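You operate a simulated robot arm through the tools that you are given. There is no shell and no other tool. Be economical: measure what you need, move in short steps, check, and stop when the job is done.

You are at the controls of a simulated two-armed robot. One attempt, no reset.

## Task
Swap the juicer's green beaker of pulp for the empty yellow one.
Fine: white strip off first; hold the juicer while you pull and shut its drawer; pulp beaker on the blue tray, spill none. Set down upright: what you pick out.

The check looks at the end state, three seconds after you hand in, the way a careful person would. Anything else that was tipped, shoved, dropped, spilled or broken makes it a failure.

## Robot
Two 7-joint arms with two-finger parallel grippers on one trunk, on a base that drives. Base frame: it is fixed to the floor where the robot stands at the start and does not move with it; the origin is under the middle of the robot, x ahead of it, y to its left, z up; the surface under the hand at the start is at about z = 0.78. Units: m, degrees, N and s.
The left shoulder is at the start at [0.07, 0.134, 1.126], the right one opposite. With the tool pointing down near the work surface each hand reaches from about 0.1 to 0.64 m from the robot's upright axis, wherever it stands, measured 20 degrees to its own side. Places, roughly: blue tray (26x12x2 cm) [0.9, 0.4, 0.6]; fruit box [0.9, 0.4, 0.6]; grey strip switch [0.7, -0.2, 0.8]; inside of the juicer drawer [0.4, -0.1, 0.8]; juicer drawer [0.4, -0.1, 0.8]; juicer lever [0.4, -0.2, 1]; juicer switch [0.5, -0.2, 1]; white plug (4x4x8 cm) [0.9, 0, 0.8]; white strip switch [0.7, 0, 0.8]. Payload 1.57 kg a hand.
The tool frame of a hand sits at the grasp point between the pads (the TCP): z along the fingers, y along the line on which they close. The tips reach 0.03 m beyond it. Largest opening 0.08 m; finger width 0.017, thickness 0.012; the body of the gripper, 0.04 by 0.082 m, starts 0.08 m behind the TCP.
Orientation is that of the tool frame in the base frame, as [roll, pitch, yaw] about the fixed x, y, z axes, in that order (R = Rz(yaw) Ry(pitch) Rx(roll)). With the fingers straight down and closing along the base's y, the tool's x points along the base's -x, its y along +y and its z along -z.

## Interface
- The arms move only by the tool play_rows. It takes "left_motion", "right_motion" or both (then of equal length, played together; a hand with none holds still); each is one flat list of numbers, 7 for each row, row after row: the opening in per cent of the stroke, from 0 (shut) to 100 (fully open), then the shift along the tool's x, y, z in m, then the turn, a rotation vector about the tool's x, y, z in degrees. In form: [hand, tx, ty, tz, wx, wy, wz, hand, tx, ty, tz, wx, wy, wz, ...]. A call has 1 to 10 rows; each row shifts and turns the commanded pose from where the row before left it, along the tool's axes as they then stand. A row lasts 0.2 s, in which the tool goes at most 0.05 m and 8.6 degrees; a call with a longer step from one row to the next is refused whole, and so is a gripper value outside its range. Where a pose cannot be reached the arm comes as near as it can. A force on the tool above 70 N (or 10 N above the force at the start of the call, whichever is more), or a blocked arm, ends the call early, and 0.2 s more pass. Each finger travels about 0.153 m/s and halts on what it meets, pressing with about 43 N; the grip force reading is that of the motor and also rises with nothing between the fingers. The clock runs only during rows and for 0.2 s after the last one: add rows that do not move to give the fingers time. It gives the time, the measured TCP pose, the force on the tool (base axes), the opening and the grip force at its end, in the units of the frame above (readings bear some noise), with the torque about the TCP (base axes, N m) and any sound that the robot's microphone picked up.
- Cameras (640 x 400 px; columns grow to the right, rows downward): "scene" is now at [0.1298, -0.006, 1.3475]; the picture's right is [-0.01, -1.00, 0.00], its down [-0.70, 0.01, -0.71] and it looks along [0.71, -0.01, -0.70] (base axes); focal length 224 px, centre (320, 200). "left" rides on the left gripper at [0.072, 0.007, -0.122] in its tool frame; the picture's right is [-0.09, 1.00, 0.00], its down [-0.84, -0.08, -0.54] and it looks along [-0.54, -0.05, 0.84] (tool axes); focal length 238 px, centre (320, 200). "right" rides on the right gripper at [0.072, -0.007, -0.122] in its tool frame; the picture's right is [0.09, 1.00, 0.00], its down [-0.84, 0.08, -0.54] and it looks along [-0.54, 0.05, 0.84] (tool axes); focal length 238 px, centre (320, 200). There is no depth. A picture from a camera that has moved, and an enlarged one, comes with that camera's place and axes in the base frame and with its lens. The place of the scene camera against the robot may be out by one fixed shift of up to 0.012 m in any direction.
- grab_frame(camera): a new picture of that camera. No time passes.
- move_column(by): slides the trunk up (or, below 0, down) by that many m; the arms and the scene camera ride with it, the base frame stays. It gives what a move gives, with no picture.
- drive_base(legs): drives the robot by 1 to 6 legs, each [ahead, left, turn to the left] in m, m and degrees, along the robot's own axes; the way and the turn of a leg run together, so that a leg with both is an arc; at most 1.5 m and 180 degrees a leg. The arms and the cameras ride along, it lands a little off, and it stops where it bumps. It gives what a move gives.
- pan_tilt(pan, tilt): turns the head with the scene camera to pan (to the left, within 86 degrees either way) and tilt (down, from -29 to 69), counted from straight ahead of the robot. It gives what a move gives.
- inspect(camera, box): a new picture of the part [left, top, right, bottom] of that camera's present view, enlarged. No time passes.
- job_done(): hands the job in; it is judged then, once.

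Go step by step. Nothing tells you exact positions but the pictures and the camera data: compare them with the known pose of the tool, close in by small moves and look again before you grip or let go. The budget is 120 turns and 108 pictures, counting those below and the enlarged ones. Unless the task says otherwise, let go and move clear before handing in.

The tools are called after "Call:" by a JSON object that holds its "api" and its "payload". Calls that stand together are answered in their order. play_rows: Moves the arms, as the interface text tells. Its arguments: {"type":"object","properties":{"left_motion":{"type":"array","items":{"type":"number"}},"right_motion":{"type":"array","items":{"type":"number"}}},"required":[]} The other tools are called the same way: move_column (by) slides the trunk up or down; drive_base (legs) drives the base; pan_tilt (pan, tilt) turns the head that bears the scene camera; grab_frame (camera) takes a picture; inspect (camera, box) takes an enlarged picture of a part of a camera's view; job_done () hands the job in.

At the start:

```text
time: 0.0
left_position: [0.5106, 0.1702, 1.1642]
left_tool_rot: [180.0, 0.0, -180.0]
left_ft_force: [-0.3, -0.4, 0.7]
left_ft_torque: [-0.01, -0.03, -0.01]
left_width: 0.0797
left_finger_force: 0.1
right_position: [0.369, -0.1242, 1.1871]
right_tool_rot: [180.0, 0.0, 179.9]
right_ft_force: [1.1, -0.3, 1.0]
right_ft_torque: [0.0, -0.01, 0.03]
right_width: 0.0798
right_finger_force: 0.2
trunk travel left (down, up): [-0.7, 0.24]
robot x, y, heading: [0.0009, -0.0, 0.1]
head pan, tilt: [-0.7, 44.7]
```

scene: 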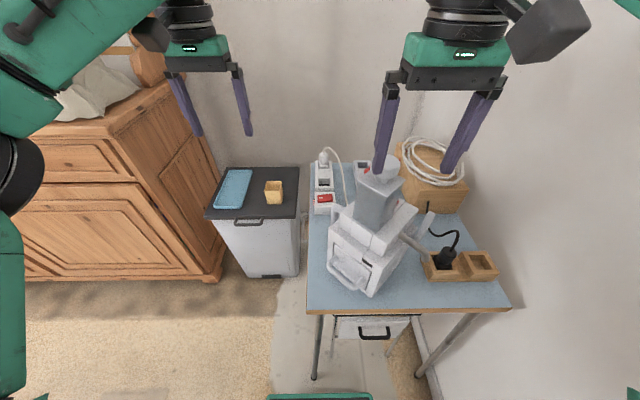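
right: 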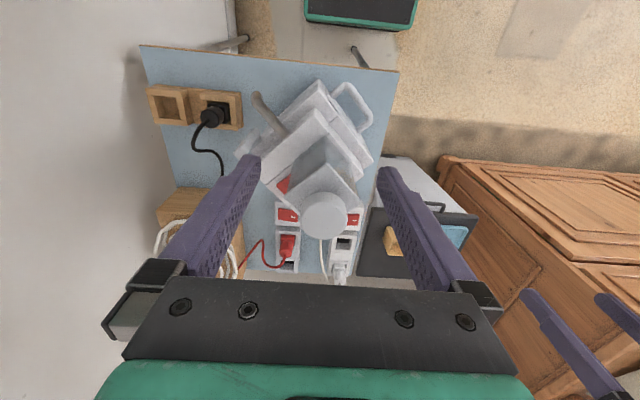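
left: 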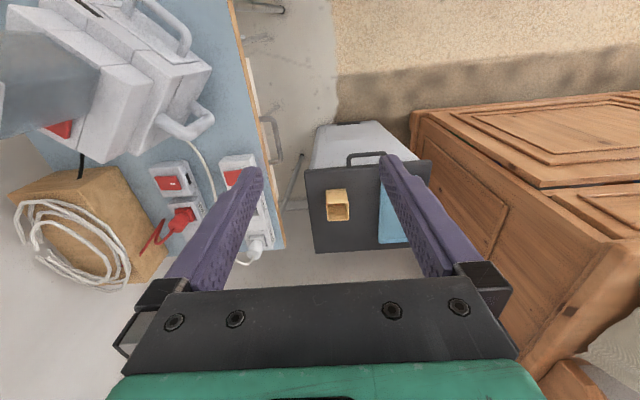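

I see the juicer on a blue table, two power strips behind it, and a bin/cart with the blue tray and yellow beaker to the left. First I take enlarged looks.

Call:
{"api": "inspect", "payload": {"camera": "scene", "box": [300, 140, 520, 300]}}

Call:
{"api": "inspect", "payload": {"camera": "left", "box": [0, 0, 300, 300]}}

Call:
{"api": "inspect", "payload": {"camera": "scene", "box": [190, 140, 350, 280]}}

Call:
{"api": "inspect", "payload": {"camera": "right", "box": [140, 40, 480, 300]}}

```text
2.50 times, centred on (410, 220) of scene
camera zoom: at [0.1298, -0.006, 1.3475], right [-0.01, -1.0, 0.0], down [-0.7, 0.01, -0.71], along [0.71, -0.01, -0.7], focal length 559 px, centre (95, 150)
```

zoom: 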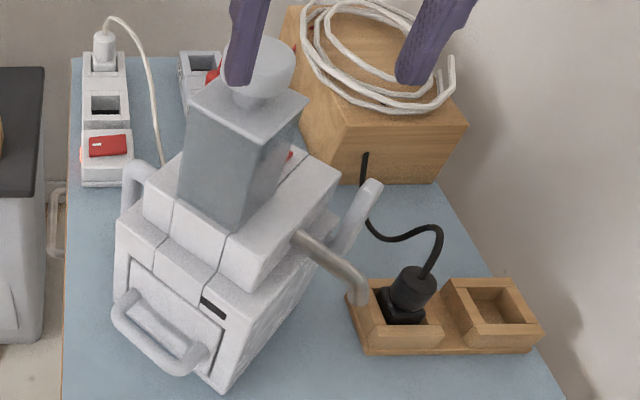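

```text
1.33 times, centred on (150, 150) of left
camera zoom: at [0.4384, 0.175, 1.286], right [0.09, 1.0, 0.0], down [0.84, -0.08, 0.54], along [0.54, -0.05, -0.84], focal length 318 px, centre (547, 267)
```

zoom: 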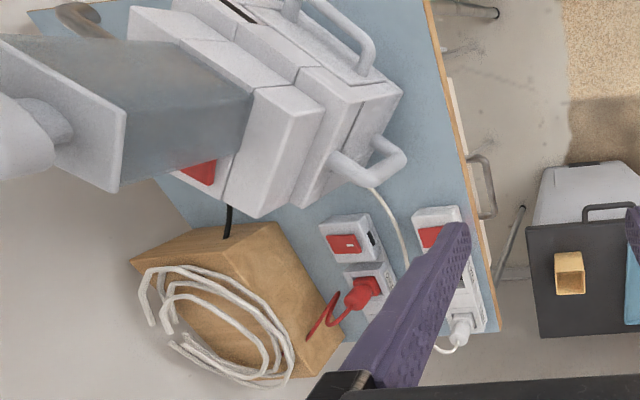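

```text
2.86 times, centred on (270, 210) of scene
camera zoom: at [0.1298, -0.006, 1.3475], right [-0.01, -1.0, 0.0], down [-0.7, 0.01, -0.71], along [0.71, -0.01, -0.7], focal length 639 px, centre (463, 171)
```

zoom: 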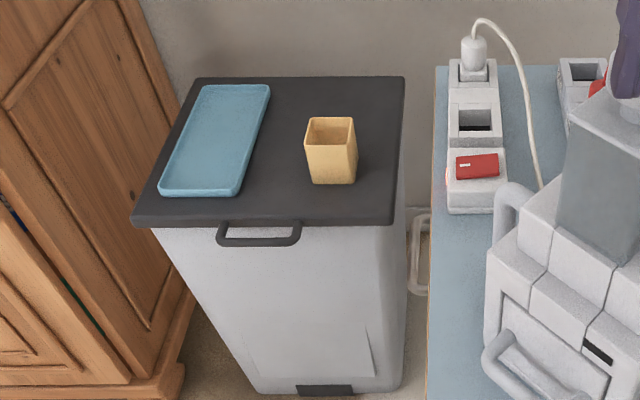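

```text
1.54 times, centred on (310, 170) of right
camera zoom: at [0.2964, -0.1318, 1.3075], right [-0.09, 1.0, 0.0], down [0.84, 0.08, 0.54], along [0.54, 0.05, -0.84], focal length 367 px, centre (335, 246)
```

zoom: 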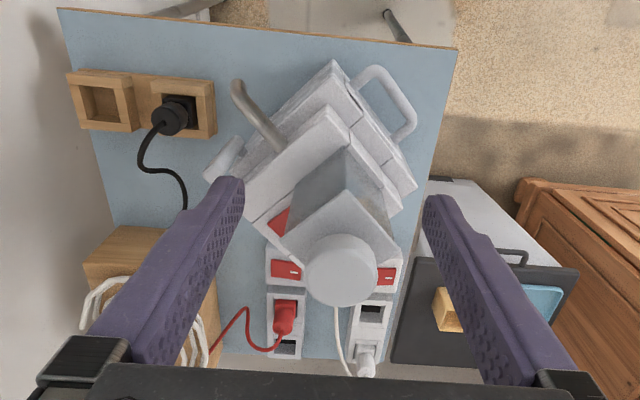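

The white strip (left, white plug) has its red rocker at about [0.7, 0, 0.8]; the juicer faces me turned a bit to my left. I look down at the base and the floor space to plan driving.

Call:
{"api": "pan_tilt", "payload": {"pan": 0, "tilt": 69}}

Call:
{"api": "grab_frame", "payload": {"camera": "scene"}}

Call:
{"api": "pan_tilt", "payload": {"pan": 35, "tilt": 50}}

Call:
{"api": "grab_frame", "payload": {"camera": "scene"}}

```text
time: 0.9
left_position: [0.5105, 0.1698, 1.1644]
left_tool_rot: [-180.0, -0.1, -179.9]
left_ft_force: [0.8, 0.9, 1.0]
left_ft_torque: [0.05, 0.02, 0.0]
left_width: 0.08
left_finger_force: 0.0
right_position: [0.3688, -0.1255, 1.1861]
right_tool_rot: [179.9, 0.0, 179.9]
right_ft_force: [-0.4, 0.5, 0.2]
right_ft_torque: [0.06, -0.02, 0.01]
right_width: 0.0801
right_finger_force: 0.1
trunk travel left (down, up): [-0.7, 0.24]
robot x, y, heading: [0.0024, -0.0004, -0.1]
head pan, tilt: [0.0, 68.8]
```

```text
100 pictures are left
camera scene: at [0.1042, -0.005, 1.3182], right [0.0, -1.0, 0.0], down [-0.93, 0.0, -0.36], along [0.36, 0.0, -0.93], focal length 224 px, centre (320, 200)
```

scene: 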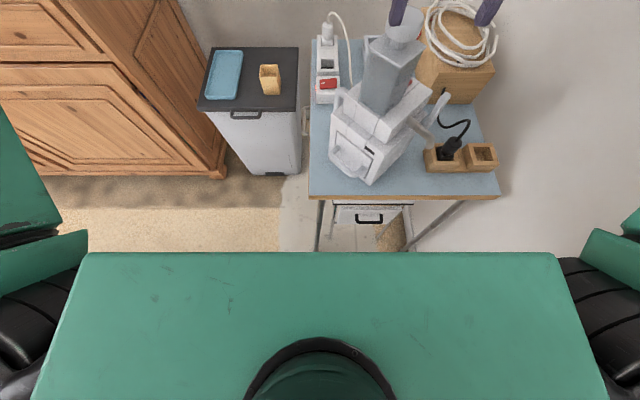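

```text
time: 1.9
left_position: [0.5103, 0.1692, 1.1633]
left_tool_rot: [180.0, 0.0, -180.0]
left_ft_force: [0.5, -1.1, -0.8]
left_ft_torque: [-0.02, 0.05, -0.03]
left_width: 0.0799
left_finger_force: 0.0
right_position: [0.3694, -0.1256, 1.1855]
right_tool_rot: [180.0, 0.0, 179.9]
right_ft_force: [0.1, 0.2, 0.0]
right_ft_torque: [0.03, 0.03, 0.01]
right_width: 0.0798
right_finger_force: 0.1
trunk travel left (down, up): [-0.7, 0.24]
robot x, y, heading: [0.0013, 0.0022, 0.2]
head pan, tilt: [35.0, 50.0]
```

```text
99 pictures are left
camera scene: at [0.1113, 0.039, 1.3401], right [0.57, -0.82, 0.0], down [-0.63, -0.44, -0.64], along [0.53, 0.37, -0.77], focal length 224 px, centre (320, 200)
```

scene: 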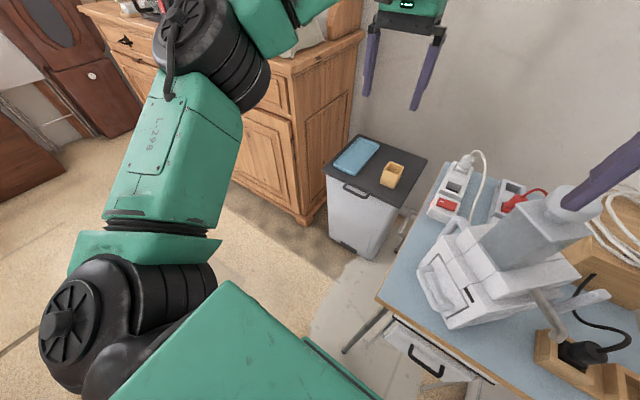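

The floor left of the table in front of the bin is free, and the juicer's front faces back-left (about 135°). I drive to about (0.25, 0.25), from where the right hand can reach the white strip's switch.

Call:
{"api": "drive_base", "payload": {"legs": [[0, 0.25, 0], [0.25, 0, 0]]}}

Call:
{"api": "pan_tilt", "payload": {"pan": -25, "tilt": 50}}

Call:
{"api": "grab_frame", "payload": {"camera": "scene"}}

Call:
{"api": "grab_frame", "payload": {"camera": "right"}}

```text
time: 5.1
left_position: [0.764, 0.4005, 1.1635]
left_tool_rot: [179.8, 0.0, 179.8]
left_ft_force: [0.3, 0.0, 0.9]
left_ft_torque: [0.02, 0.04, -0.01]
left_width: 0.0802
left_finger_force: 0.0
right_position: [0.6195, 0.1079, 1.1855]
right_tool_rot: [179.7, 0.1, 179.6]
right_ft_force: [-0.1, -1.0, 0.4]
right_ft_torque: [0.08, -0.01, 0.02]
right_width: 0.0797
right_finger_force: 0.1
trunk travel left (down, up): [-0.7, 0.24]
robot x, y, heading: [0.2504, 0.2378, -0.2]
head pan, tilt: [35.0, 50.0]
```

```text
time: 6.4
left_position: [0.7629, 0.404, 1.1633]
left_tool_rot: [-179.9, 0.0, 179.7]
left_ft_force: [-0.4, 0.0, 0.0]
left_ft_torque: [-0.03, -0.01, -0.01]
left_width: 0.0798
left_finger_force: 0.0
right_position: [0.6206, 0.1094, 1.1861]
right_tool_rot: [-180.0, -0.1, 179.7]
right_ft_force: [0.3, -0.8, 0.0]
right_ft_torque: [0.01, 0.0, 0.01]
right_width: 0.0801
right_finger_force: 0.0
trunk travel left (down, up): [-0.7, 0.24]
robot x, y, heading: [0.2557, 0.2362, -0.4]
head pan, tilt: [-25.0, 50.0]
```

```text
98 pictures are left
camera scene: at [0.37, 0.1992, 1.3401], right [-0.43, -0.9, 0.0], down [-0.69, 0.33, -0.64], along [0.58, -0.27, -0.77], focal length 224 px, centre (320, 200)
```

scene: 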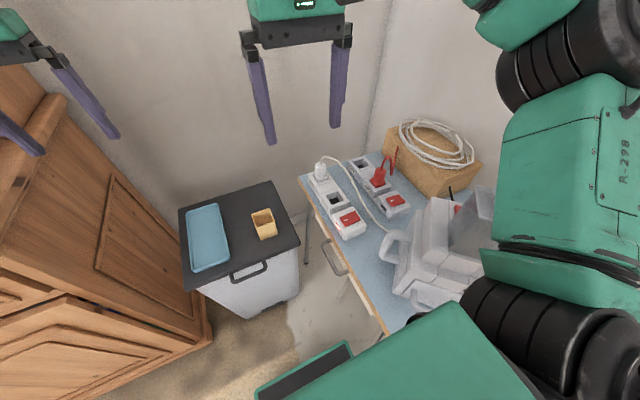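

```text
97 pictures are left
camera right: at [0.5478, 0.1037, 1.3076], right [-0.09, 1.0, 0.0], down [0.84, 0.07, 0.54], along [0.54, 0.05, -0.84], focal length 238 px, centre (320, 200)
```

right: 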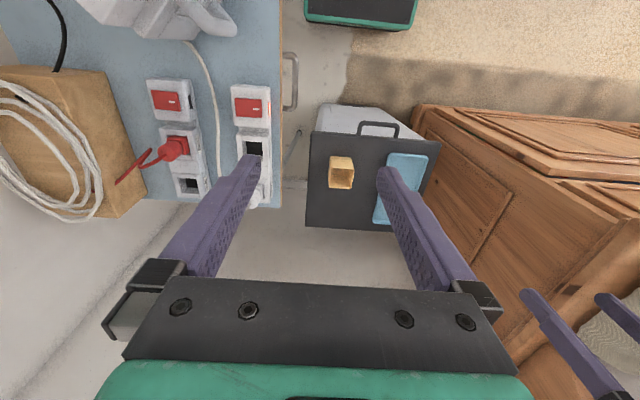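

The right-hand camera sees both strips well. I zoom on the switches to see the rocker state.

Call:
{"api": "inspect", "payload": {"camera": "right", "box": [140, 70, 290, 210]}}

Call:
{"api": "inspect", "payload": {"camera": "scene", "box": [290, 140, 430, 250]}}

```text
2.86 times, centred on (215, 140) of right
camera zoom: at [0.5478, 0.1037, 1.3076], right [-0.09, 1.0, 0.0], down [0.84, 0.07, 0.54], along [0.54, 0.05, -0.84], focal length 681 px, centre (620, 371)
```

zoom: 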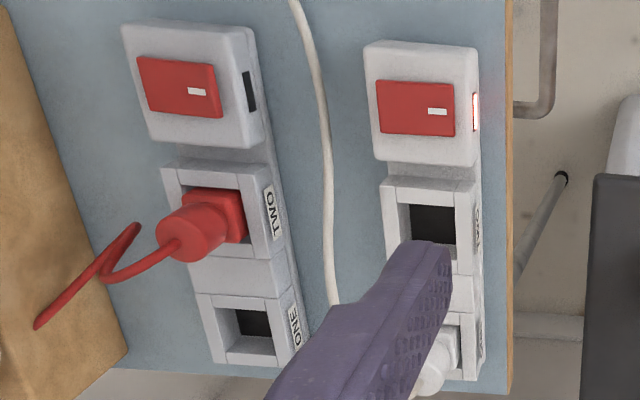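

```text
3.64 times, centred on (360, 195) of scene
camera zoom: at [0.37, 0.1992, 1.3401], right [-0.43, -0.9, 0.0], down [-0.69, 0.33, -0.64], along [0.58, -0.27, -0.77], focal length 813 px, centre (174, 218)
```

zoom: 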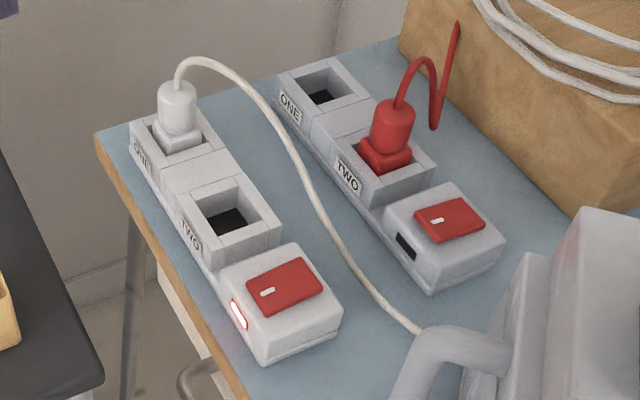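

The white strip's side lamp is lit (on), the grey one's is dark. The rocker is at about (0.658, -0.025, 0.825); I bring the closed right hand above it for a closer look.

Call:
{"api": "play_rows", "payload": {"right_motion": [0, -0.0037, -0.013, 0.02, 0, 0, 0, 0, -0.0037, -0.013, 0.02, 0, 0, 0, 0, -0.0037, -0.013, 0.02, 0, 0, 0, 0, -0.0037, -0.013, 0.02, 0, 0, 0, 0, -0.0037, -0.013, 0.02, 0, 0, 0, 0, -0.0037, -0.013, 0.02, 0, 0, 0, 0, -0.0037, -0.013, 0.02, 0, 0, 0, 0, -0.0037, -0.013, 0.02, 0, 0, 0, 0, -0.0037, -0.013, 0.02, 0, 0, 0, 0, -0.0037, -0.013, 0.02, 0, 0, 0]}}

Call:
{"api": "grab_frame", "payload": {"camera": "right"}}

Call:
{"api": "grab_frame", "payload": {"camera": "scene"}}

```text
time: 8.6
left_position: [0.769, 0.4383, 1.162]
left_tool_rot: [-179.6, 0.1, -173.4]
left_ft_force: [-0.2, -0.2, 0.3]
left_ft_torque: [-0.06, 0.08, 0.01]
left_width: 0.0803
left_finger_force: 0.1
right_position: [0.6879, -0.0197, 0.9875]
right_tool_rot: [-179.5, 2.1, 177.9]
right_ft_force: [3.2, 3.1, 0.1]
right_ft_torque: [-0.31, 0.35, -0.03]
right_width: 0.0
right_finger_force: 21.3
trunk travel left (down, up): [-0.7, 0.24]
robot x, y, heading: [0.2754, 0.2444, 3.2]
head pan, tilt: [-25.0, 50.0]
stopped in row 10 (right hand): the arm was blocked; the commanded pose is now the measured one
```

```text
94 pictures are left
camera right: at [0.6109, -0.0231, 1.1063], right [-0.06, 1.0, -0.01], down [0.82, 0.05, 0.57], along [0.57, 0.02, -0.82], focal length 238 px, centre (320, 200)
```

right: 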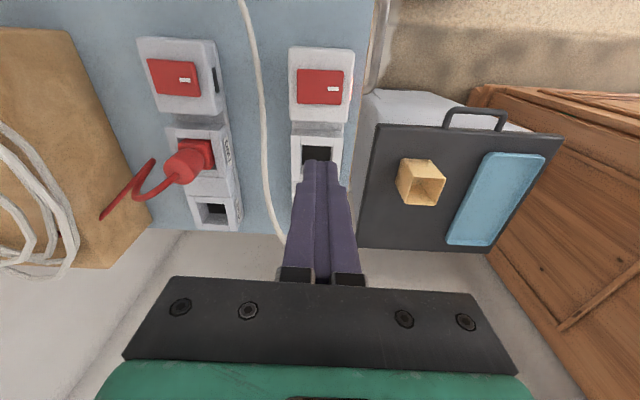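

```text
93 pictures are left
camera scene: at [0.3866, 0.32, 1.3479], right [-0.37, -0.93, 0.08], down [-0.71, 0.23, -0.67], along [0.6, -0.3, -0.74], focal length 224 px, centre (320, 200)
```

scene: 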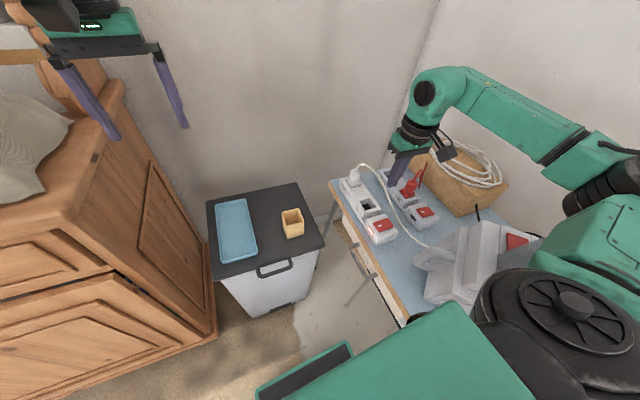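

The right elbow seems to have met the juicer or table and the robot leaned; I back out the way I came at once.

Call:
{"api": "play_rows", "payload": {"right_motion": [0, 0.0037, 0.013, -0.02, 0, 0, 0, 0, 0.0037, 0.013, -0.02, 0, 0, 0, 0, 0.0037, 0.013, -0.02, 0, 0, 0, 0, 0.0037, 0.013, -0.02, 0, 0, 0, 0, 0.0037, 0.013, -0.02, 0, 0, 0]}}

Call:
{"api": "grab_frame", "payload": {"camera": "scene"}}

```text
time: 9.0
left_position: [0.7778, 0.3967, 1.1684]
left_tool_rot: [176.6, 0.9, -169.1]
left_ft_force: [-0.7, -1.0, 0.1]
left_ft_torque: [0.12, -0.03, -0.02]
left_width: 0.0799
left_finger_force: 0.1
right_position: [0.7306, -0.0599, 0.9804]
right_tool_rot: [177.5, 3.1, -179.2]
right_ft_force: [-0.2, -0.2, 0.9]
right_ft_torque: [0.02, -0.04, 0.0]
right_width: 0.0003
right_finger_force: 21.5
trunk travel left (down, up): [-0.7, 0.24]
robot x, y, heading: [0.3021, 0.2445, 7.9]
head pan, tilt: [-25.0, 50.0]
stopped in row 1 (left hand): the arm was blocked; the commanded pose is now the measured one
```

```text
92 pictures are left
camera scene: at [0.4037, 0.2879, 1.3528], right [-0.3, -0.95, 0.04], down [-0.72, 0.2, -0.67], along [0.63, -0.23, -0.74], focal length 224 px, centre (320, 200)
```

scene: 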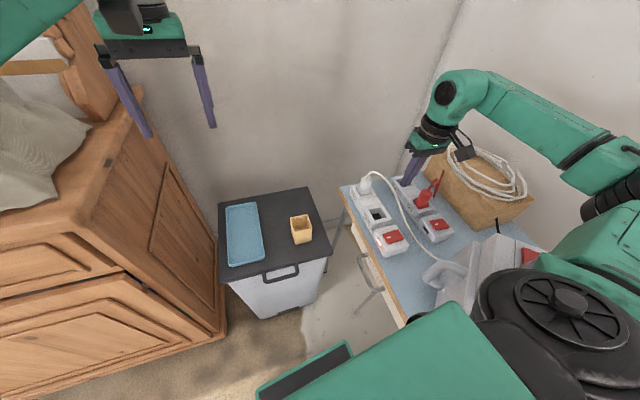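

Still leaning slightly, so the right elbow is resting on something. I raise the trunk to lift it off.

Call:
{"api": "move_column", "payload": {"by": 0.12}}

Call:
{"api": "grab_frame", "payload": {"camera": "scene"}}

Call:
{"api": "grab_frame", "payload": {"camera": "left"}}

```text
time: 9.3
left_position: [0.792, 0.359, 1.1688]
left_tool_rot: [174.3, 0.4, -169.5]
left_ft_force: [0.0, -1.2, -0.6]
left_ft_torque: [-0.03, 0.05, -0.01]
left_width: 0.0801
left_finger_force: 0.0
right_position: [0.7502, -0.0858, 0.9705]
right_tool_rot: [175.6, 2.4, 179.5]
right_ft_force: [-1.0, -0.1, -0.1]
right_ft_torque: [0.0, -0.06, 0.01]
right_width: 0.0
right_finger_force: 21.4
trunk travel left (down, up): [-0.71, 0.23]
robot x, y, heading: [0.3105, 0.2404, 8.1]
head pan, tilt: [-25.0, 50.0]
stopped: the arm was blocked; the commanded pose is now the measured one
```

```text
91 pictures are left
camera scene: at [0.4216, 0.268, 1.3584], right [-0.29, -0.96, 0.03], down [-0.73, 0.2, -0.66], along [0.62, -0.21, -0.75], focal length 224 px, centre (320, 200)
```

scene: 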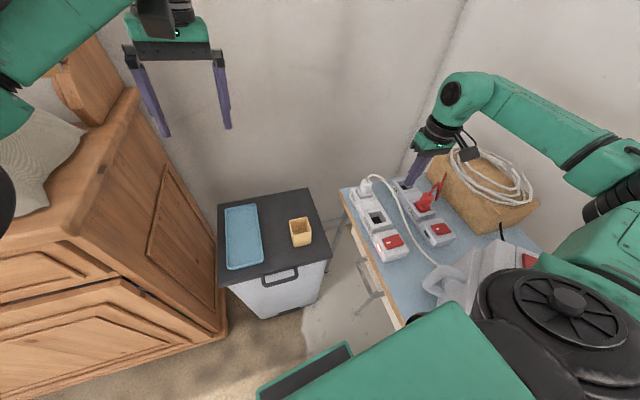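

```text
90 pictures are left
camera left: at [0.7203, 0.3387, 1.2905], right [-0.09, 0.99, 0.1], down [0.84, 0.02, 0.54], along [0.53, 0.13, -0.84], focal length 238 px, centre (320, 200)
```

left: 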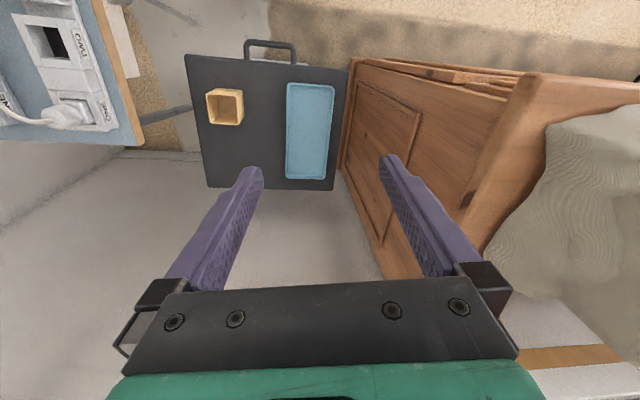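

The body may still be swinging; I let it settle without moving.

Call:
{"api": "play_rows", "payload": {"right_motion": [0, 0, 0, 0, 0, 0, 0, 0, 0, 0, 0, 0, 0, 0, 0, 0, 0, 0, 0, 0, 0]}}

Call:
{"api": "grab_frame", "payload": {"camera": "right"}}

```text
time: 10.3
left_position: [0.7939, 0.3773, 1.1738]
left_tool_rot: [175.0, 0.5, -169.0]
left_ft_force: [-0.4, 0.8, 0.5]
left_ft_torque: [0.01, 0.02, -0.01]
left_width: 0.08
left_finger_force: 0.0
right_position: [0.7554, -0.0698, 0.9801]
right_tool_rot: [176.2, 2.7, -177.5]
right_ft_force: [1.2, -1.0, 0.2]
right_ft_torque: [0.01, 0.01, 0.01]
right_width: 0.0
right_finger_force: 21.6
trunk travel left (down, up): [-0.71, 0.23]
robot x, y, heading: [0.3083, 0.2411, 8.9]
head pan, tilt: [-25.0, 50.0]
stopped in row 3 (right hand): the arm was blocked; the commanded pose is now the measured one
```

```text
89 pictures are left
camera right: at [0.6774, -0.0877, 1.0976], right [-0.14, 0.99, 0.06], down [0.81, 0.08, 0.58], along [0.57, 0.13, -0.81], focal length 238 px, centre (320, 200)
```

right: 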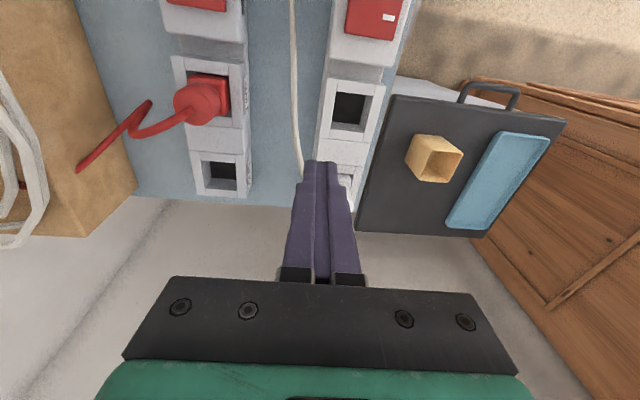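

The robot still leans a little. I look right to see what the right arm touches.

Call:
{"api": "pan_tilt", "payload": {"pan": -65, "tilt": 45}}

Call:
{"api": "grab_frame", "payload": {"camera": "scene"}}

```text
time: 11.4
left_position: [0.793, 0.3776, 1.1738]
left_tool_rot: [174.9, 0.5, -169.0]
left_ft_force: [-1.0, 0.9, 0.2]
left_ft_torque: [-0.01, 0.04, 0.02]
left_width: 0.0799
left_finger_force: 0.1
right_position: [0.7542, -0.0688, 0.9785]
right_tool_rot: [176.3, 2.5, -177.4]
right_ft_force: [-0.1, 0.0, -0.4]
right_ft_torque: [-0.02, 0.03, 0.01]
right_width: 0.0
right_finger_force: 21.9
trunk travel left (down, up): [-0.71, 0.23]
robot x, y, heading: [0.3078, 0.2443, 8.9]
head pan, tilt: [-65.0, 45.0]
```

```text
88 pictures are left
camera scene: at [0.396, 0.2068, 1.3671], right [-0.83, -0.56, 0.01], down [-0.39, 0.57, -0.72], along [0.4, -0.6, -0.69], focal length 224 px, centre (320, 200)
```

scene: 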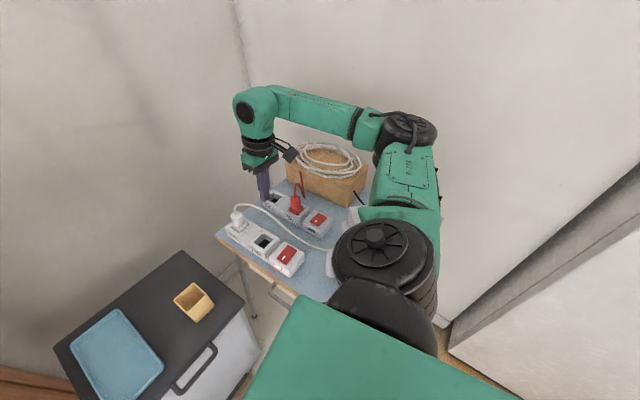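

The right upper arm lies right over the juicer's hopper. I lift the trunk now that things have settled.

Call:
{"api": "move_column", "payload": {"by": 0.06}}

```text
time: 12.4
left_position: [0.7987, 0.3556, 1.2255]
left_tool_rot: [173.7, 0.4, -168.8]
left_ft_force: [0.0, 0.5, 0.0]
left_ft_torque: [-0.04, 0.02, 0.01]
left_width: 0.0803
left_finger_force: 0.0
right_position: [0.7581, -0.0828, 1.0201]
right_tool_rot: [174.9, 2.1, -177.1]
right_ft_force: [0.4, -0.2, 0.1]
right_ft_torque: [-0.05, 0.02, -0.01]
right_width: 0.0
right_finger_force: 21.0
trunk travel left (down, up): [-0.77, 0.17]
robot x, y, heading: [0.3091, 0.2391, 8.7]
head pan, tilt: [-65.0, 45.0]
```

Call:
{"api": "grab_frame", "payload": {"camera": "scene"}}

Call:
{"api": "move_column", "payload": {"by": 0.08}}

Call:
{"api": "grab_frame", "payload": {"camera": "scene"}}

```text
87 pictures are left
camera scene: at [0.4019, 0.1808, 1.4171], right [-0.83, -0.56, 0.0], down [-0.39, 0.59, -0.71], along [0.39, -0.59, -0.7], focal length 224 px, centre (320, 200)
```

scene: 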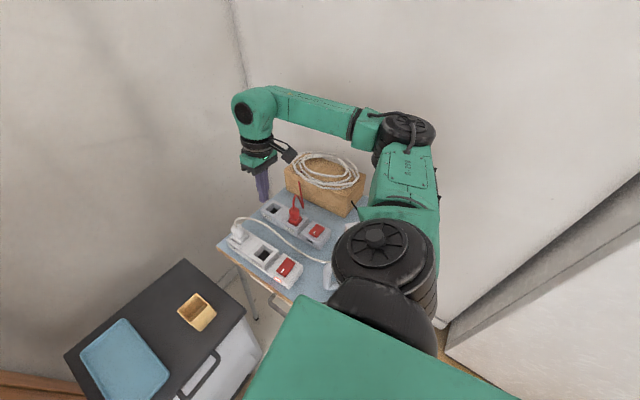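

```text
time: 13.5
left_position: [0.7985, 0.353, 1.3059]
left_tool_rot: [173.5, 0.5, -169.0]
left_ft_force: [0.1, -0.9, 0.7]
left_ft_torque: [-0.02, -0.01, 0.01]
left_width: 0.0799
left_finger_force: 0.0
right_position: [0.7587, -0.0868, 1.1002]
right_tool_rot: [174.6, 2.2, -177.2]
right_ft_force: [-0.5, 0.9, 0.1]
right_ft_torque: [0.03, -0.03, -0.02]
right_width: 0.0
right_finger_force: 21.4
trunk travel left (down, up): [-0.85, 0.09]
robot x, y, heading: [0.3099, 0.2407, 8.6]
head pan, tilt: [-65.0, 45.0]
```

```text
86 pictures are left
camera scene: at [0.4029, 0.1773, 1.4974], right [-0.83, -0.56, 0.0], down [-0.39, 0.59, -0.71], along [0.39, -0.59, -0.71], focal length 224 px, centre (320, 200)
```

scene: 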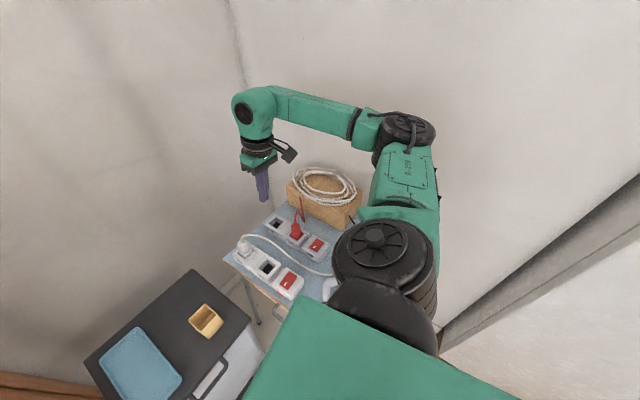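

The robot is level again and free. I raise further and back away to see whether the juicer is still fine.

Call:
{"api": "move_column", "payload": {"by": 0.08}}

Call:
{"api": "drive_base", "payload": {"legs": [[-0.1, 0.08, -8.6], [-0.2, 0, 0]]}}

Call:
{"api": "pan_tilt", "payload": {"pan": -30, "tilt": 45}}

Call:
{"api": "grab_frame", "payload": {"camera": "scene"}}

```text
time: 14.7
left_position: [0.7999, 0.3514, 1.3865]
left_tool_rot: [173.5, 0.5, -169.0]
left_ft_force: [-0.2, -0.5, 0.3]
left_ft_torque: [0.01, -0.03, -0.04]
left_width: 0.0801
left_finger_force: 0.0
right_position: [0.7596, -0.0868, 1.1784]
right_tool_rot: [174.6, 2.2, -177.1]
right_ft_force: [0.3, 0.6, -1.0]
right_ft_torque: [0.0, 0.02, -0.02]
right_width: 0.0004
right_finger_force: 21.4
trunk travel left (down, up): [-0.93, 0.01]
robot x, y, heading: [0.3133, 0.2409, 8.8]
head pan, tilt: [-65.0, 45.0]
```

```text
time: 17.2
left_position: [0.5142, 0.3492, 1.3844]
left_tool_rot: [173.4, 0.3, -177.6]
left_ft_force: [0.8, -0.3, 0.1]
left_ft_torque: [0.04, 0.03, -0.02]
left_width: 0.0799
left_finger_force: 0.1
right_position: [0.4084, -0.078, 1.1767]
right_tool_rot: [174.7, 1.8, 174.3]
right_ft_force: [0.7, -0.2, 0.0]
right_ft_torque: [0.04, 0.04, 0.0]
right_width: 0.0001
right_finger_force: 21.5
trunk travel left (down, up): [-0.93, 0.01]
robot x, y, heading: [0.0081, 0.3105, 0.1]
head pan, tilt: [-65.0, 45.0]
```

```text
time: 18.2
left_position: [0.5067, 0.3496, 1.3875]
left_tool_rot: [173.5, 0.5, -177.5]
left_ft_force: [0.1, -0.4, 1.2]
left_ft_torque: [-0.01, -0.05, 0.01]
left_width: 0.0799
left_finger_force: 0.0
right_position: [0.4027, -0.0778, 1.1802]
right_tool_rot: [174.7, 2.1, 174.4]
right_ft_force: [0.4, 0.2, -0.5]
right_ft_torque: [0.02, 0.0, 0.0]
right_width: 0.0
right_finger_force: 21.1
trunk travel left (down, up): [-0.93, 0.01]
robot x, y, heading: [0.007, 0.3136, 0.4]
head pan, tilt: [-30.0, 45.0]
```

```text
85 pictures are left
camera scene: at [0.1252, 0.2677, 1.5775], right [-0.5, -0.87, 0.0], down [-0.61, 0.35, -0.71], along [0.61, -0.35, -0.71], focal length 224 px, centre (320, 200)
```

scene: 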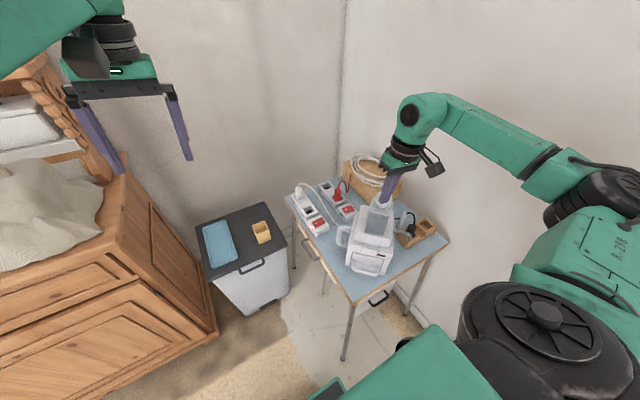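

The juicer stands; I zoom in to check it against the first picture.

Call:
{"api": "inspect", "payload": {"camera": "scene", "box": [280, 140, 460, 300]}}

```text
2.50 times, centred on (370, 220) of scene
camera zoom: at [0.1252, 0.2677, 1.5775], right [-0.5, -0.87, 0.0], down [-0.61, 0.35, -0.71], along [0.61, -0.35, -0.71], focal length 559 px, centre (195, 150)
```

zoom: 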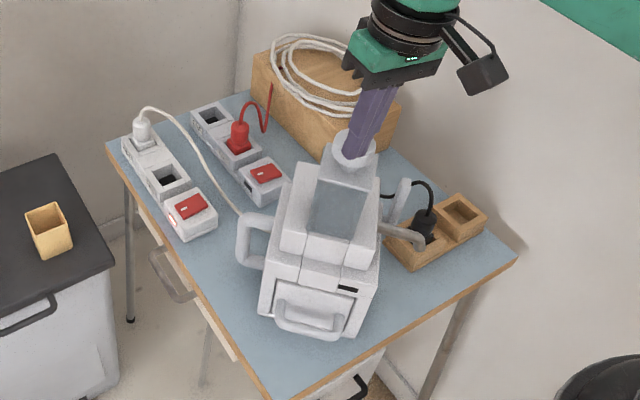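

Everything stands as in the first picture (the elbow had met the right-hand wall). I turn to face the juicer's front at about -45°, so that both elbows stay in free space.

Call:
{"api": "drive_base", "payload": {"legs": [[0, 0, -45]]}}

Call:
{"api": "pan_tilt", "payload": {"pan": 0, "tilt": 45}}

Call:
{"api": "grab_frame", "payload": {"camera": "scene"}}

```text
time: 20.5
left_position: [0.4046, 0.0029, 1.3869]
left_tool_rot: [173.5, 0.4, 140.1]
left_ft_force: [0.3, 0.2, 0.3]
left_ft_torque: [0.03, 0.03, -0.03]
left_width: 0.0801
left_finger_force: 0.0
right_position: [0.0367, -0.2427, 1.1798]
right_tool_rot: [174.7, 2.1, 131.9]
right_ft_force: [-0.1, -0.6, -0.2]
right_ft_torque: [-0.03, 0.01, 0.0]
right_width: 0.0
right_finger_force: 21.9
trunk travel left (down, up): [-0.93, 0.01]
robot x, y, heading: [0.0089, 0.3121, -41.9]
head pan, tilt: [-30.0, 45.0]
```

```text
time: 21.5
left_position: [0.4013, 0.0036, 1.3859]
left_tool_rot: [173.5, 0.6, 140.2]
left_ft_force: [0.6, -0.1, 0.7]
left_ft_torque: [0.0, -0.02, -0.03]
left_width: 0.0796
left_finger_force: 0.2
right_position: [0.0351, -0.2431, 1.1787]
right_tool_rot: [174.6, 2.1, 131.9]
right_ft_force: [-1.0, -0.1, 0.6]
right_ft_torque: [0.0, 0.02, 0.01]
right_width: 0.0001
right_finger_force: 21.1
trunk travel left (down, up): [-0.93, 0.01]
robot x, y, heading: [0.0043, 0.3157, -42.1]
head pan, tilt: [0.0, 45.0]
```

```text
83 pictures are left
camera scene: at [0.1029, 0.2193, 1.5774], right [-0.67, -0.74, 0.0], down [-0.52, 0.47, -0.71], along [0.52, -0.47, -0.71], focal length 224 px, centre (320, 200)
```

scene: 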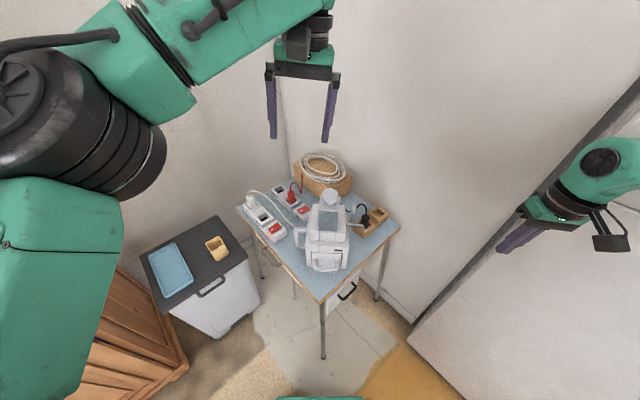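

The juicer faces me nearly squarely and all is in order. I tuck the right hand back, then drive closer so the left hand comes above the white strip's switch.

Call:
{"api": "play_rows", "payload": {"right_motion": [0, 0.03, 0, 0, 0, 0, 0, 0, 0.03, 0, 0, 0, 0, 0, 0, 0.03, 0, 0, 0, 0, 0, 0, 0.03, 0, 0, 0, 0, 0, 0, 0.03, 0, 0, 0, 0, 0], "left_motion": [0, 0, 0, 0, -1.3, 0, 0, 0, 0, 0, 0, -1.3, 0, 0, 0, 0, 0, 0, -1.3, 0, 0, 0, 0, 0, 0, -1.3, 0, 0, 0, 0, 0, 0, -1.3, 0, 0]}}

Call:
{"api": "drive_base", "payload": {"legs": [[0.17, 0.13, 0]]}}

Call:
{"api": "move_column", "payload": {"by": -0.2}}

Call:
{"api": "grab_frame", "payload": {"camera": "left"}}

Call:
{"api": "grab_frame", "payload": {"camera": "scene"}}

```text
time: 22.7
left_position: [0.4019, 0.0038, 1.386]
left_tool_rot: [167.0, 0.5, 140.0]
left_ft_force: [0.6, -0.4, -0.3]
left_ft_torque: [0.0, 0.0, 0.01]
left_width: 0.0
left_finger_force: 21.6
right_position: [-0.0451, -0.1294, 1.1737]
right_tool_rot: [174.7, 2.0, 132.0]
right_ft_force: [0.0, 0.2, -0.2]
right_ft_torque: [-0.03, 0.01, 0.01]
right_width: 0.0002
right_finger_force: 21.3
right hand out of reach, approached as far as the arm can: row 5
trunk travel left (down, up): [-0.93, 0.01]
robot x, y, heading: [0.0063, 0.3101, -42.2]
head pan, tilt: [0.0, 45.0]
```

```text
time: 24.3
left_position: [0.6052, -0.0166, 1.3881]
left_tool_rot: [166.8, 0.8, 139.9]
left_ft_force: [-0.5, -0.4, -0.8]
left_ft_torque: [-0.01, -0.07, 0.01]
left_width: 0.0003
left_finger_force: 21.7
right_position: [0.1585, -0.1479, 1.1749]
right_tool_rot: [174.4, 2.2, 131.9]
right_ft_force: [-0.5, 0.0, -0.5]
right_ft_torque: [0.01, -0.04, 0.03]
right_width: 0.0
right_finger_force: 21.6
trunk travel left (down, up): [-0.93, 0.01]
robot x, y, heading: [0.2186, 0.2955, -42.2]
head pan, tilt: [0.0, 45.0]
```

```text
time: 26.5
left_position: [0.6107, -0.0174, 1.1869]
left_tool_rot: [167.0, 0.5, 140.0]
left_ft_force: [0.3, -0.6, -0.2]
left_ft_torque: [0.0, 0.0, 0.0]
left_width: 0.0001
left_finger_force: 21.7
right_position: [0.1629, -0.1486, 0.9735]
right_tool_rot: [174.7, 2.1, 131.8]
right_ft_force: [-0.6, 0.0, -0.1]
right_ft_torque: [-0.02, 0.0, -0.02]
right_width: 0.0002
right_finger_force: 21.0
trunk travel left (down, up): [-0.73, 0.21]
robot x, y, heading: [0.2147, 0.2969, -42.1]
head pan, tilt: [0.0, 45.0]
```

```text
82 pictures are left
camera left: at [0.5404, 0.013, 1.3063], right [0.69, 0.68, 0.23], down [0.51, -0.69, 0.52], along [0.51, -0.24, -0.83], focal length 238 px, centre (320, 200)
```

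left: 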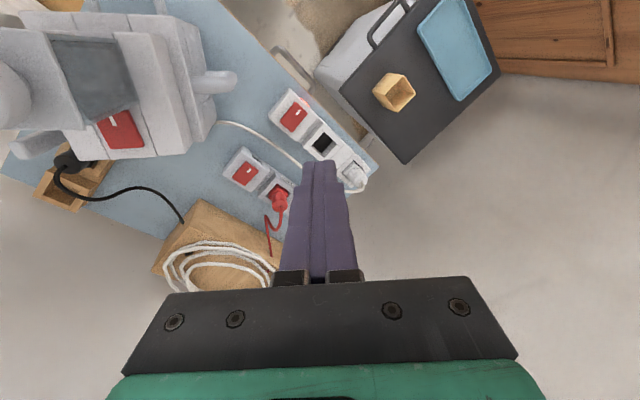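

```text
81 pictures are left
camera scene: at [0.3114, 0.2008, 1.3774], right [-0.67, -0.74, 0.0], down [-0.52, 0.48, -0.71], along [0.52, -0.48, -0.71], focal length 224 px, centre (320, 200)
```

scene: 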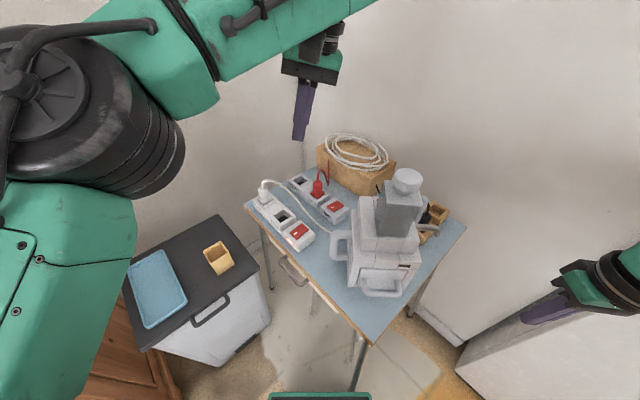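

I inspect the rocker from the left-hand camera for its tilt, then straighten the tool.

Call:
{"api": "inspect", "payload": {"camera": "left", "box": [220, 80, 340, 200]}}

Call:
{"api": "play_rows", "payload": {"left_motion": [0, -0.005, 0.002, 0.03, 4.3, 0, 0, 0, -0.005, 0.002, 0.03, 4.3, 0, 0, 0, -0.005, 0.002, 0.03, 4.4, 0, 0, 0, -0.005, 0.002, 0.03, 0, 0, 0, 0, -0.005, 0.002, 0.03, 0, 0, 0]}}

Call:
{"api": "grab_frame", "payload": {"camera": "left"}}

Call:
{"api": "inspect", "payload": {"camera": "scene", "box": [240, 60, 480, 300]}}

```text
3.33 times, centred on (280, 140) of left
camera zoom: at [0.5404, 0.013, 1.3063], right [0.69, 0.68, 0.23], down [0.51, -0.69, 0.52], along [0.51, -0.24, -0.83], focal length 794 px, centre (453, 400)
```

zoom: 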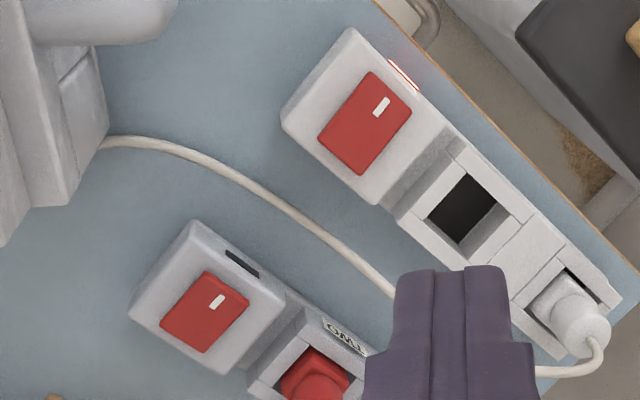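

```text
time: 27.7
left_position: [0.6473, -0.0145, 1.0367]
left_tool_rot: [-180.0, 0.5, 139.9]
left_ft_force: [-0.3, -0.2, 0.1]
left_ft_torque: [-0.02, 0.04, -0.01]
left_width: 0.0001
left_finger_force: 21.3
right_position: [0.1629, -0.1494, 0.9724]
right_tool_rot: [174.7, 2.0, 131.8]
right_ft_force: [-0.3, -0.2, -0.4]
right_ft_torque: [0.03, 0.03, -0.01]
right_width: 0.0
right_finger_force: 21.2
trunk travel left (down, up): [-0.73, 0.21]
robot x, y, heading: [0.2136, 0.2957, -42.1]
head pan, tilt: [0.0, 45.0]
```

```text
79 pictures are left
camera left: at [0.5948, 0.0365, 1.1572], right [0.71, 0.7, 0.0], down [0.59, -0.59, 0.55], along [0.39, -0.39, -0.84], focal length 238 px, centre (320, 200)
```

left: 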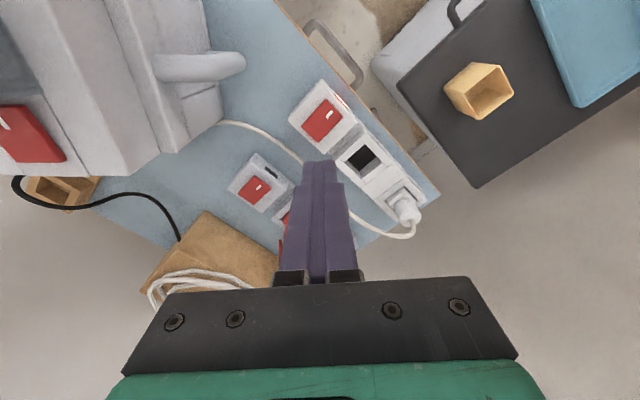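

```text
1.67 times, centred on (360, 180) of scene
camera zoom: at [0.3122, 0.2004, 1.3774], right [-0.67, -0.74, 0.0], down [-0.52, 0.48, -0.71], along [0.52, -0.47, -0.71], focal length 373 px, centre (253, 233)
```

zoom: 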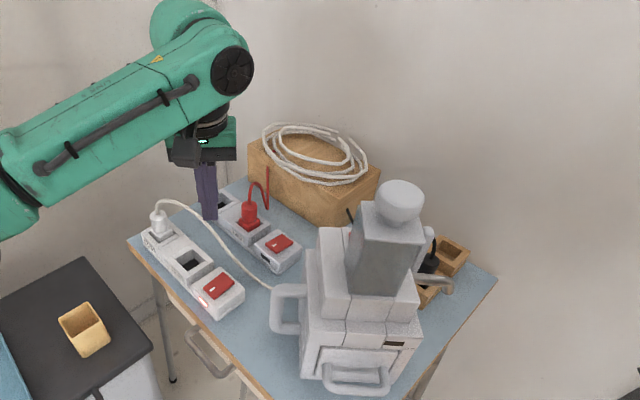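

The rocker is at (0.657, -0.023); I take its unmarked (-y) end as the off side and go above it.

Call:
{"api": "play_rows", "payload": {"left_motion": [0, -0.004, -0.0022, 0.027, 0, 0, 0, 0, -0.004, -0.0022, 0.027, 0, 0, 0, 0, -0.004, -0.0022, 0.027, 0, 0, 0, 0, -0.004, -0.0022, 0.027, 0, 0, 0, 0, -0.004, -0.0022, 0.027, 0, 0, 0, 0, -0.004, -0.0022, 0.022, 0, 0, 0]}}

Call:
{"api": "grab_frame", "payload": {"camera": "left"}}

Call:
{"api": "inspect", "payload": {"camera": "scene", "box": [250, 130, 390, 260]}}

```text
time: 29.1
left_position: [0.6557, -0.0405, 0.8819]
left_tool_rot: [-180.0, 0.5, 139.9]
left_ft_force: [-0.5, -0.1, 0.3]
left_ft_torque: [0.01, 0.02, 0.02]
left_width: 0.0
left_finger_force: 21.2
right_position: [0.1631, -0.1492, 0.9731]
right_tool_rot: [174.7, 2.1, 131.8]
right_ft_force: [-0.4, 0.4, -0.3]
right_ft_torque: [0.0, -0.01, 0.0]
right_width: 0.0
right_finger_force: 21.2
trunk travel left (down, up): [-0.73, 0.21]
robot x, y, heading: [0.2146, 0.2918, -42.1]
head pan, tilt: [0.0, 45.0]
```

```text
77 pictures are left
camera left: at [0.6035, 0.0106, 1.0033], right [0.71, 0.7, 0.0], down [0.59, -0.59, 0.55], along [0.39, -0.39, -0.84], focal length 238 px, centre (320, 200)
```

left: 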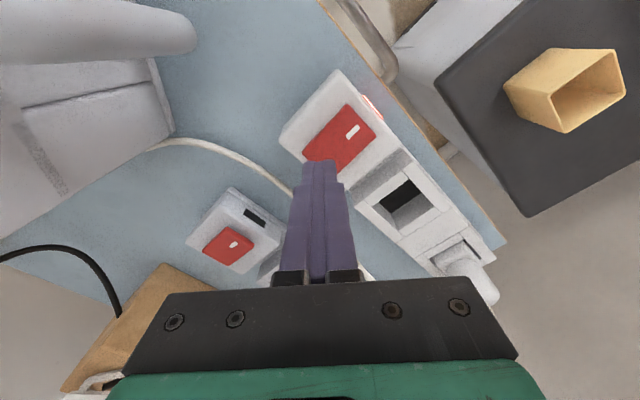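

```text
3.08 times, centred on (320, 195) of scene
camera zoom: at [0.3116, 0.2005, 1.3774], right [-0.67, -0.74, 0.0], down [-0.52, 0.48, -0.71], along [0.52, -0.48, -0.71], focal length 688 px, centre (320, 215)
```

zoom: 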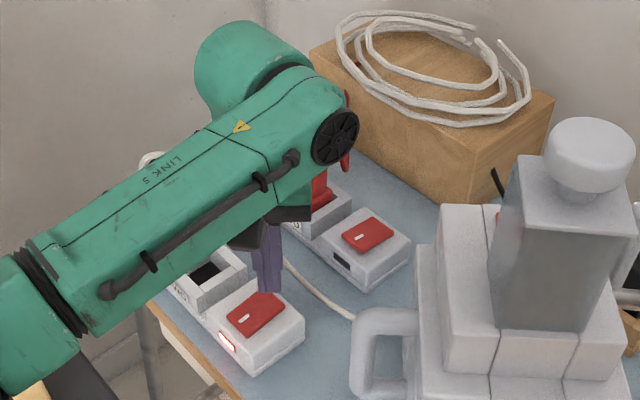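

The fingertip is over the unmarked end, tip at about 0.852. I press down in small steps.

Call:
{"api": "play_rows", "payload": {"left_motion": [0, 0.0026, 0.003, 0.005, 0, 0, 0, 0, 0, 0, 0.005, 0, 0, 0, 0, 0, 0, 0.005, 0, 0, 0, 0, 0, 0, 0.004, 0, 0, 0, 0, 0, 0, 0.004, 0, 0, 0, 0, 0, 0, 0.003, 0, 0, 0]}}

Call:
{"api": "inspect", "payload": {"camera": "scene", "box": [250, 170, 350, 260]}}

```text
time: 30.5
left_position: [0.6564, -0.0383, 0.859]
left_tool_rot: [-180.0, 0.8, 139.9]
left_ft_force: [2.6, -4.4, 12.6]
left_ft_torque: [0.02, -0.07, -0.02]
left_width: 0.0001
left_finger_force: 21.6
right_position: [0.1619, -0.1484, 0.9735]
right_tool_rot: [174.5, 2.1, 131.8]
right_ft_force: [-0.1, 1.3, 0.3]
right_ft_torque: [0.0, 0.01, -0.02]
right_width: 0.0002
right_finger_force: 21.1
trunk travel left (down, up): [-0.73, 0.21]
robot x, y, heading: [0.2176, 0.2978, -42.0]
head pan, tilt: [0.0, 45.0]
```

```text
4.44 times, centred on (300, 215) of scene
camera zoom: at [0.3101, 0.2008, 1.3778], right [-0.67, -0.74, 0.0], down [-0.52, 0.48, -0.71], along [0.52, -0.48, -0.71], focal length 994 px, centre (409, 133)
```

zoom: 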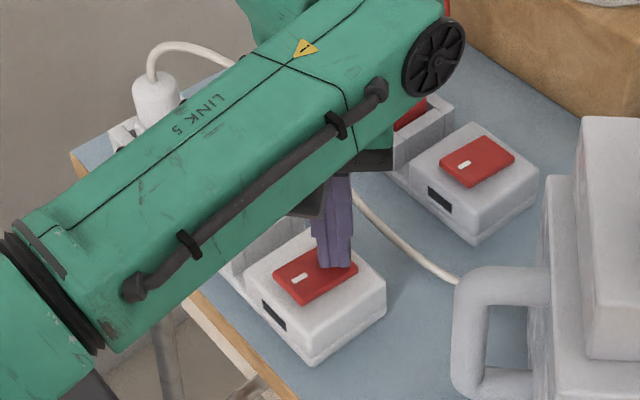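

The lamp is now dark: the white strip is off. I lift the left hand clear.

Call:
{"api": "play_rows", "payload": {"left_motion": [0, 0, 0, -0.01, 0, 0, 0, 0, 0, 0, -0.03, 0, 0, 0, 0, 0, 0, -0.045, 0, 0, 0, 0, 0, 0, -0.045, 0, 0, 0, 0, 0, 0, -0.045, 0, 0, 0, 0, 0, 0, -0.045, 0, 0, 0, 0, 0, 0, -0.045, 0, 0, 0]}}

Call:
{"api": "inspect", "payload": {"camera": "scene", "box": [240, 140, 480, 310]}}

```text
time: 32.1
left_position: [0.6523, -0.0349, 1.1202]
left_tool_rot: [-180.0, 0.5, 140.0]
left_ft_force: [0.2, 0.7, -0.8]
left_ft_torque: [0.0, 0.02, 0.03]
left_width: 0.0
left_finger_force: 20.9
right_position: [0.1615, -0.149, 0.9733]
right_tool_rot: [174.6, 2.1, 131.9]
right_ft_force: [-1.1, 0.1, 0.3]
right_ft_torque: [0.02, 0.02, -0.01]
right_width: 0.0004
right_finger_force: 21.3
trunk travel left (down, up): [-0.73, 0.21]
robot x, y, heading: [0.2142, 0.2931, -42.3]
head pan, tilt: [0.0, 45.0]
```

```text
2.35 times, centred on (360, 225) of scene
camera zoom: at [0.31, 0.2009, 1.3775], right [-0.67, -0.74, 0.0], down [-0.52, 0.48, -0.71], along [0.52, -0.48, -0.71], focal length 526 px, centre (226, 141)
```

zoom: 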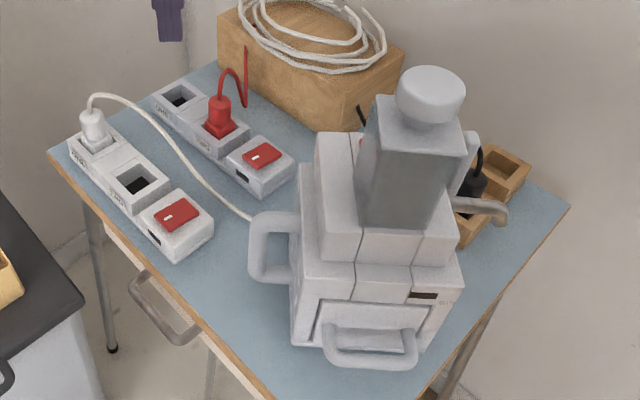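

The white strip is off and everything else is unchanged. Next: left hand on the juicer's left side handle (top rod), right hand on the drawer bar, both fingers-down and closing along the pull direction; I turn both hands about 90° in the air.

Call:
{"api": "play_rows", "payload": {"left_motion": [50, 0, 0, 0, 0, 0, 8.5, 50, 0, 0, 0, 0, 0, 8.5, 50, 0, 0, 0, 0, 0, 8.5, 50, 0, 0, 0, 0, 0, 8.5, 50, 0, 0, 0, 0, 0, 8.5, 50, 0, 0, 0, 0, 0, 8.5, 50, 0, 0, 0, 0, 0, 8.5, 50, 0, 0, 0, 0, 0, 8.5, 50, 0, 0, 0, 0, 0, 8.5, 50, 0, 0, 0, 0, 0, 8.5], "right_motion": [45, 0, 0, -0.02, 5.3, 0, 0, 45, 0, 0, -0.02, 0, 0, -8.5, 45, 0, 0, -0.02, 0, 0, -8.5, 45, 0, 0, -0.02, 0, 0, -8.5, 45, 0, 0, -0.02, 0, 0, -8.5, 45, 0, 0, 0, 0, 0, -8.5, 45, 0, 0, 0, 0, 0, -8.5, 45, 0, 0, 0, 0, 0, -8.5, 45, 0, 0, 0, 0, 0, -8.5, 45, 0, 0, 0, 0, 0, -8.5]}}

Call:
{"api": "grab_frame", "payload": {"camera": "scene"}}

Call:
{"api": "grab_frame", "payload": {"camera": "left"}}

```text
time: 34.3
left_position: [0.6543, -0.0348, 1.1212]
left_tool_rot: [179.4, 0.0, 54.7]
left_ft_force: [0.1, 0.2, -0.7]
left_ft_torque: [0.02, -0.03, 0.0]
left_width: 0.04
left_finger_force: 0.0
right_position: [0.2257, -0.0187, 1.0475]
right_tool_rot: [-178.4, 1.3, -177.1]
right_ft_force: [-0.7, -0.6, -0.6]
right_ft_torque: [0.04, -0.02, 0.01]
right_width: 0.036
right_finger_force: 0.1
right hand out of reach, approached as far as the arm can: row 2, 3, 4, 5, 6, 7, 8, 9, 10
trunk travel left (down, up): [-0.73, 0.21]
robot x, y, heading: [0.2149, 0.2942, -42.2]
head pan, tilt: [0.0, 45.0]
```

```text
73 pictures are left
camera scene: at [0.3111, 0.2014, 1.3775], right [-0.67, -0.74, 0.0], down [-0.52, 0.47, -0.71], along [0.52, -0.48, -0.71], focal length 224 px, centre (320, 200)
```

scene: 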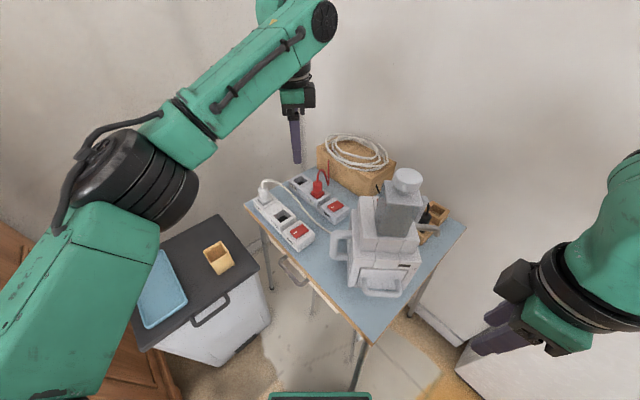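

```text
72 pictures are left
camera left: at [0.6997, 0.0185, 1.2433], right [0.76, -0.65, 0.01], down [-0.55, -0.64, 0.54], along [-0.35, -0.42, -0.84], focal length 238 px, centre (320, 200)
```

left: 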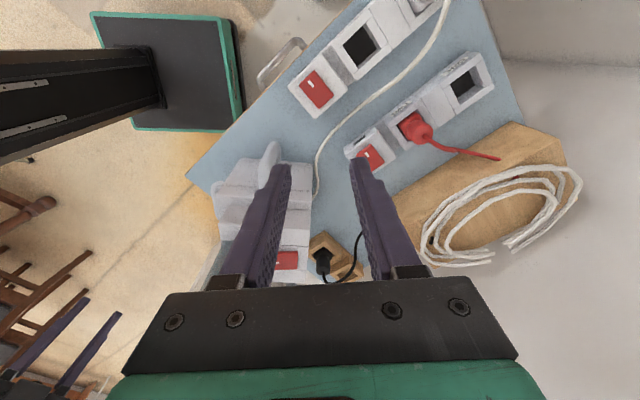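

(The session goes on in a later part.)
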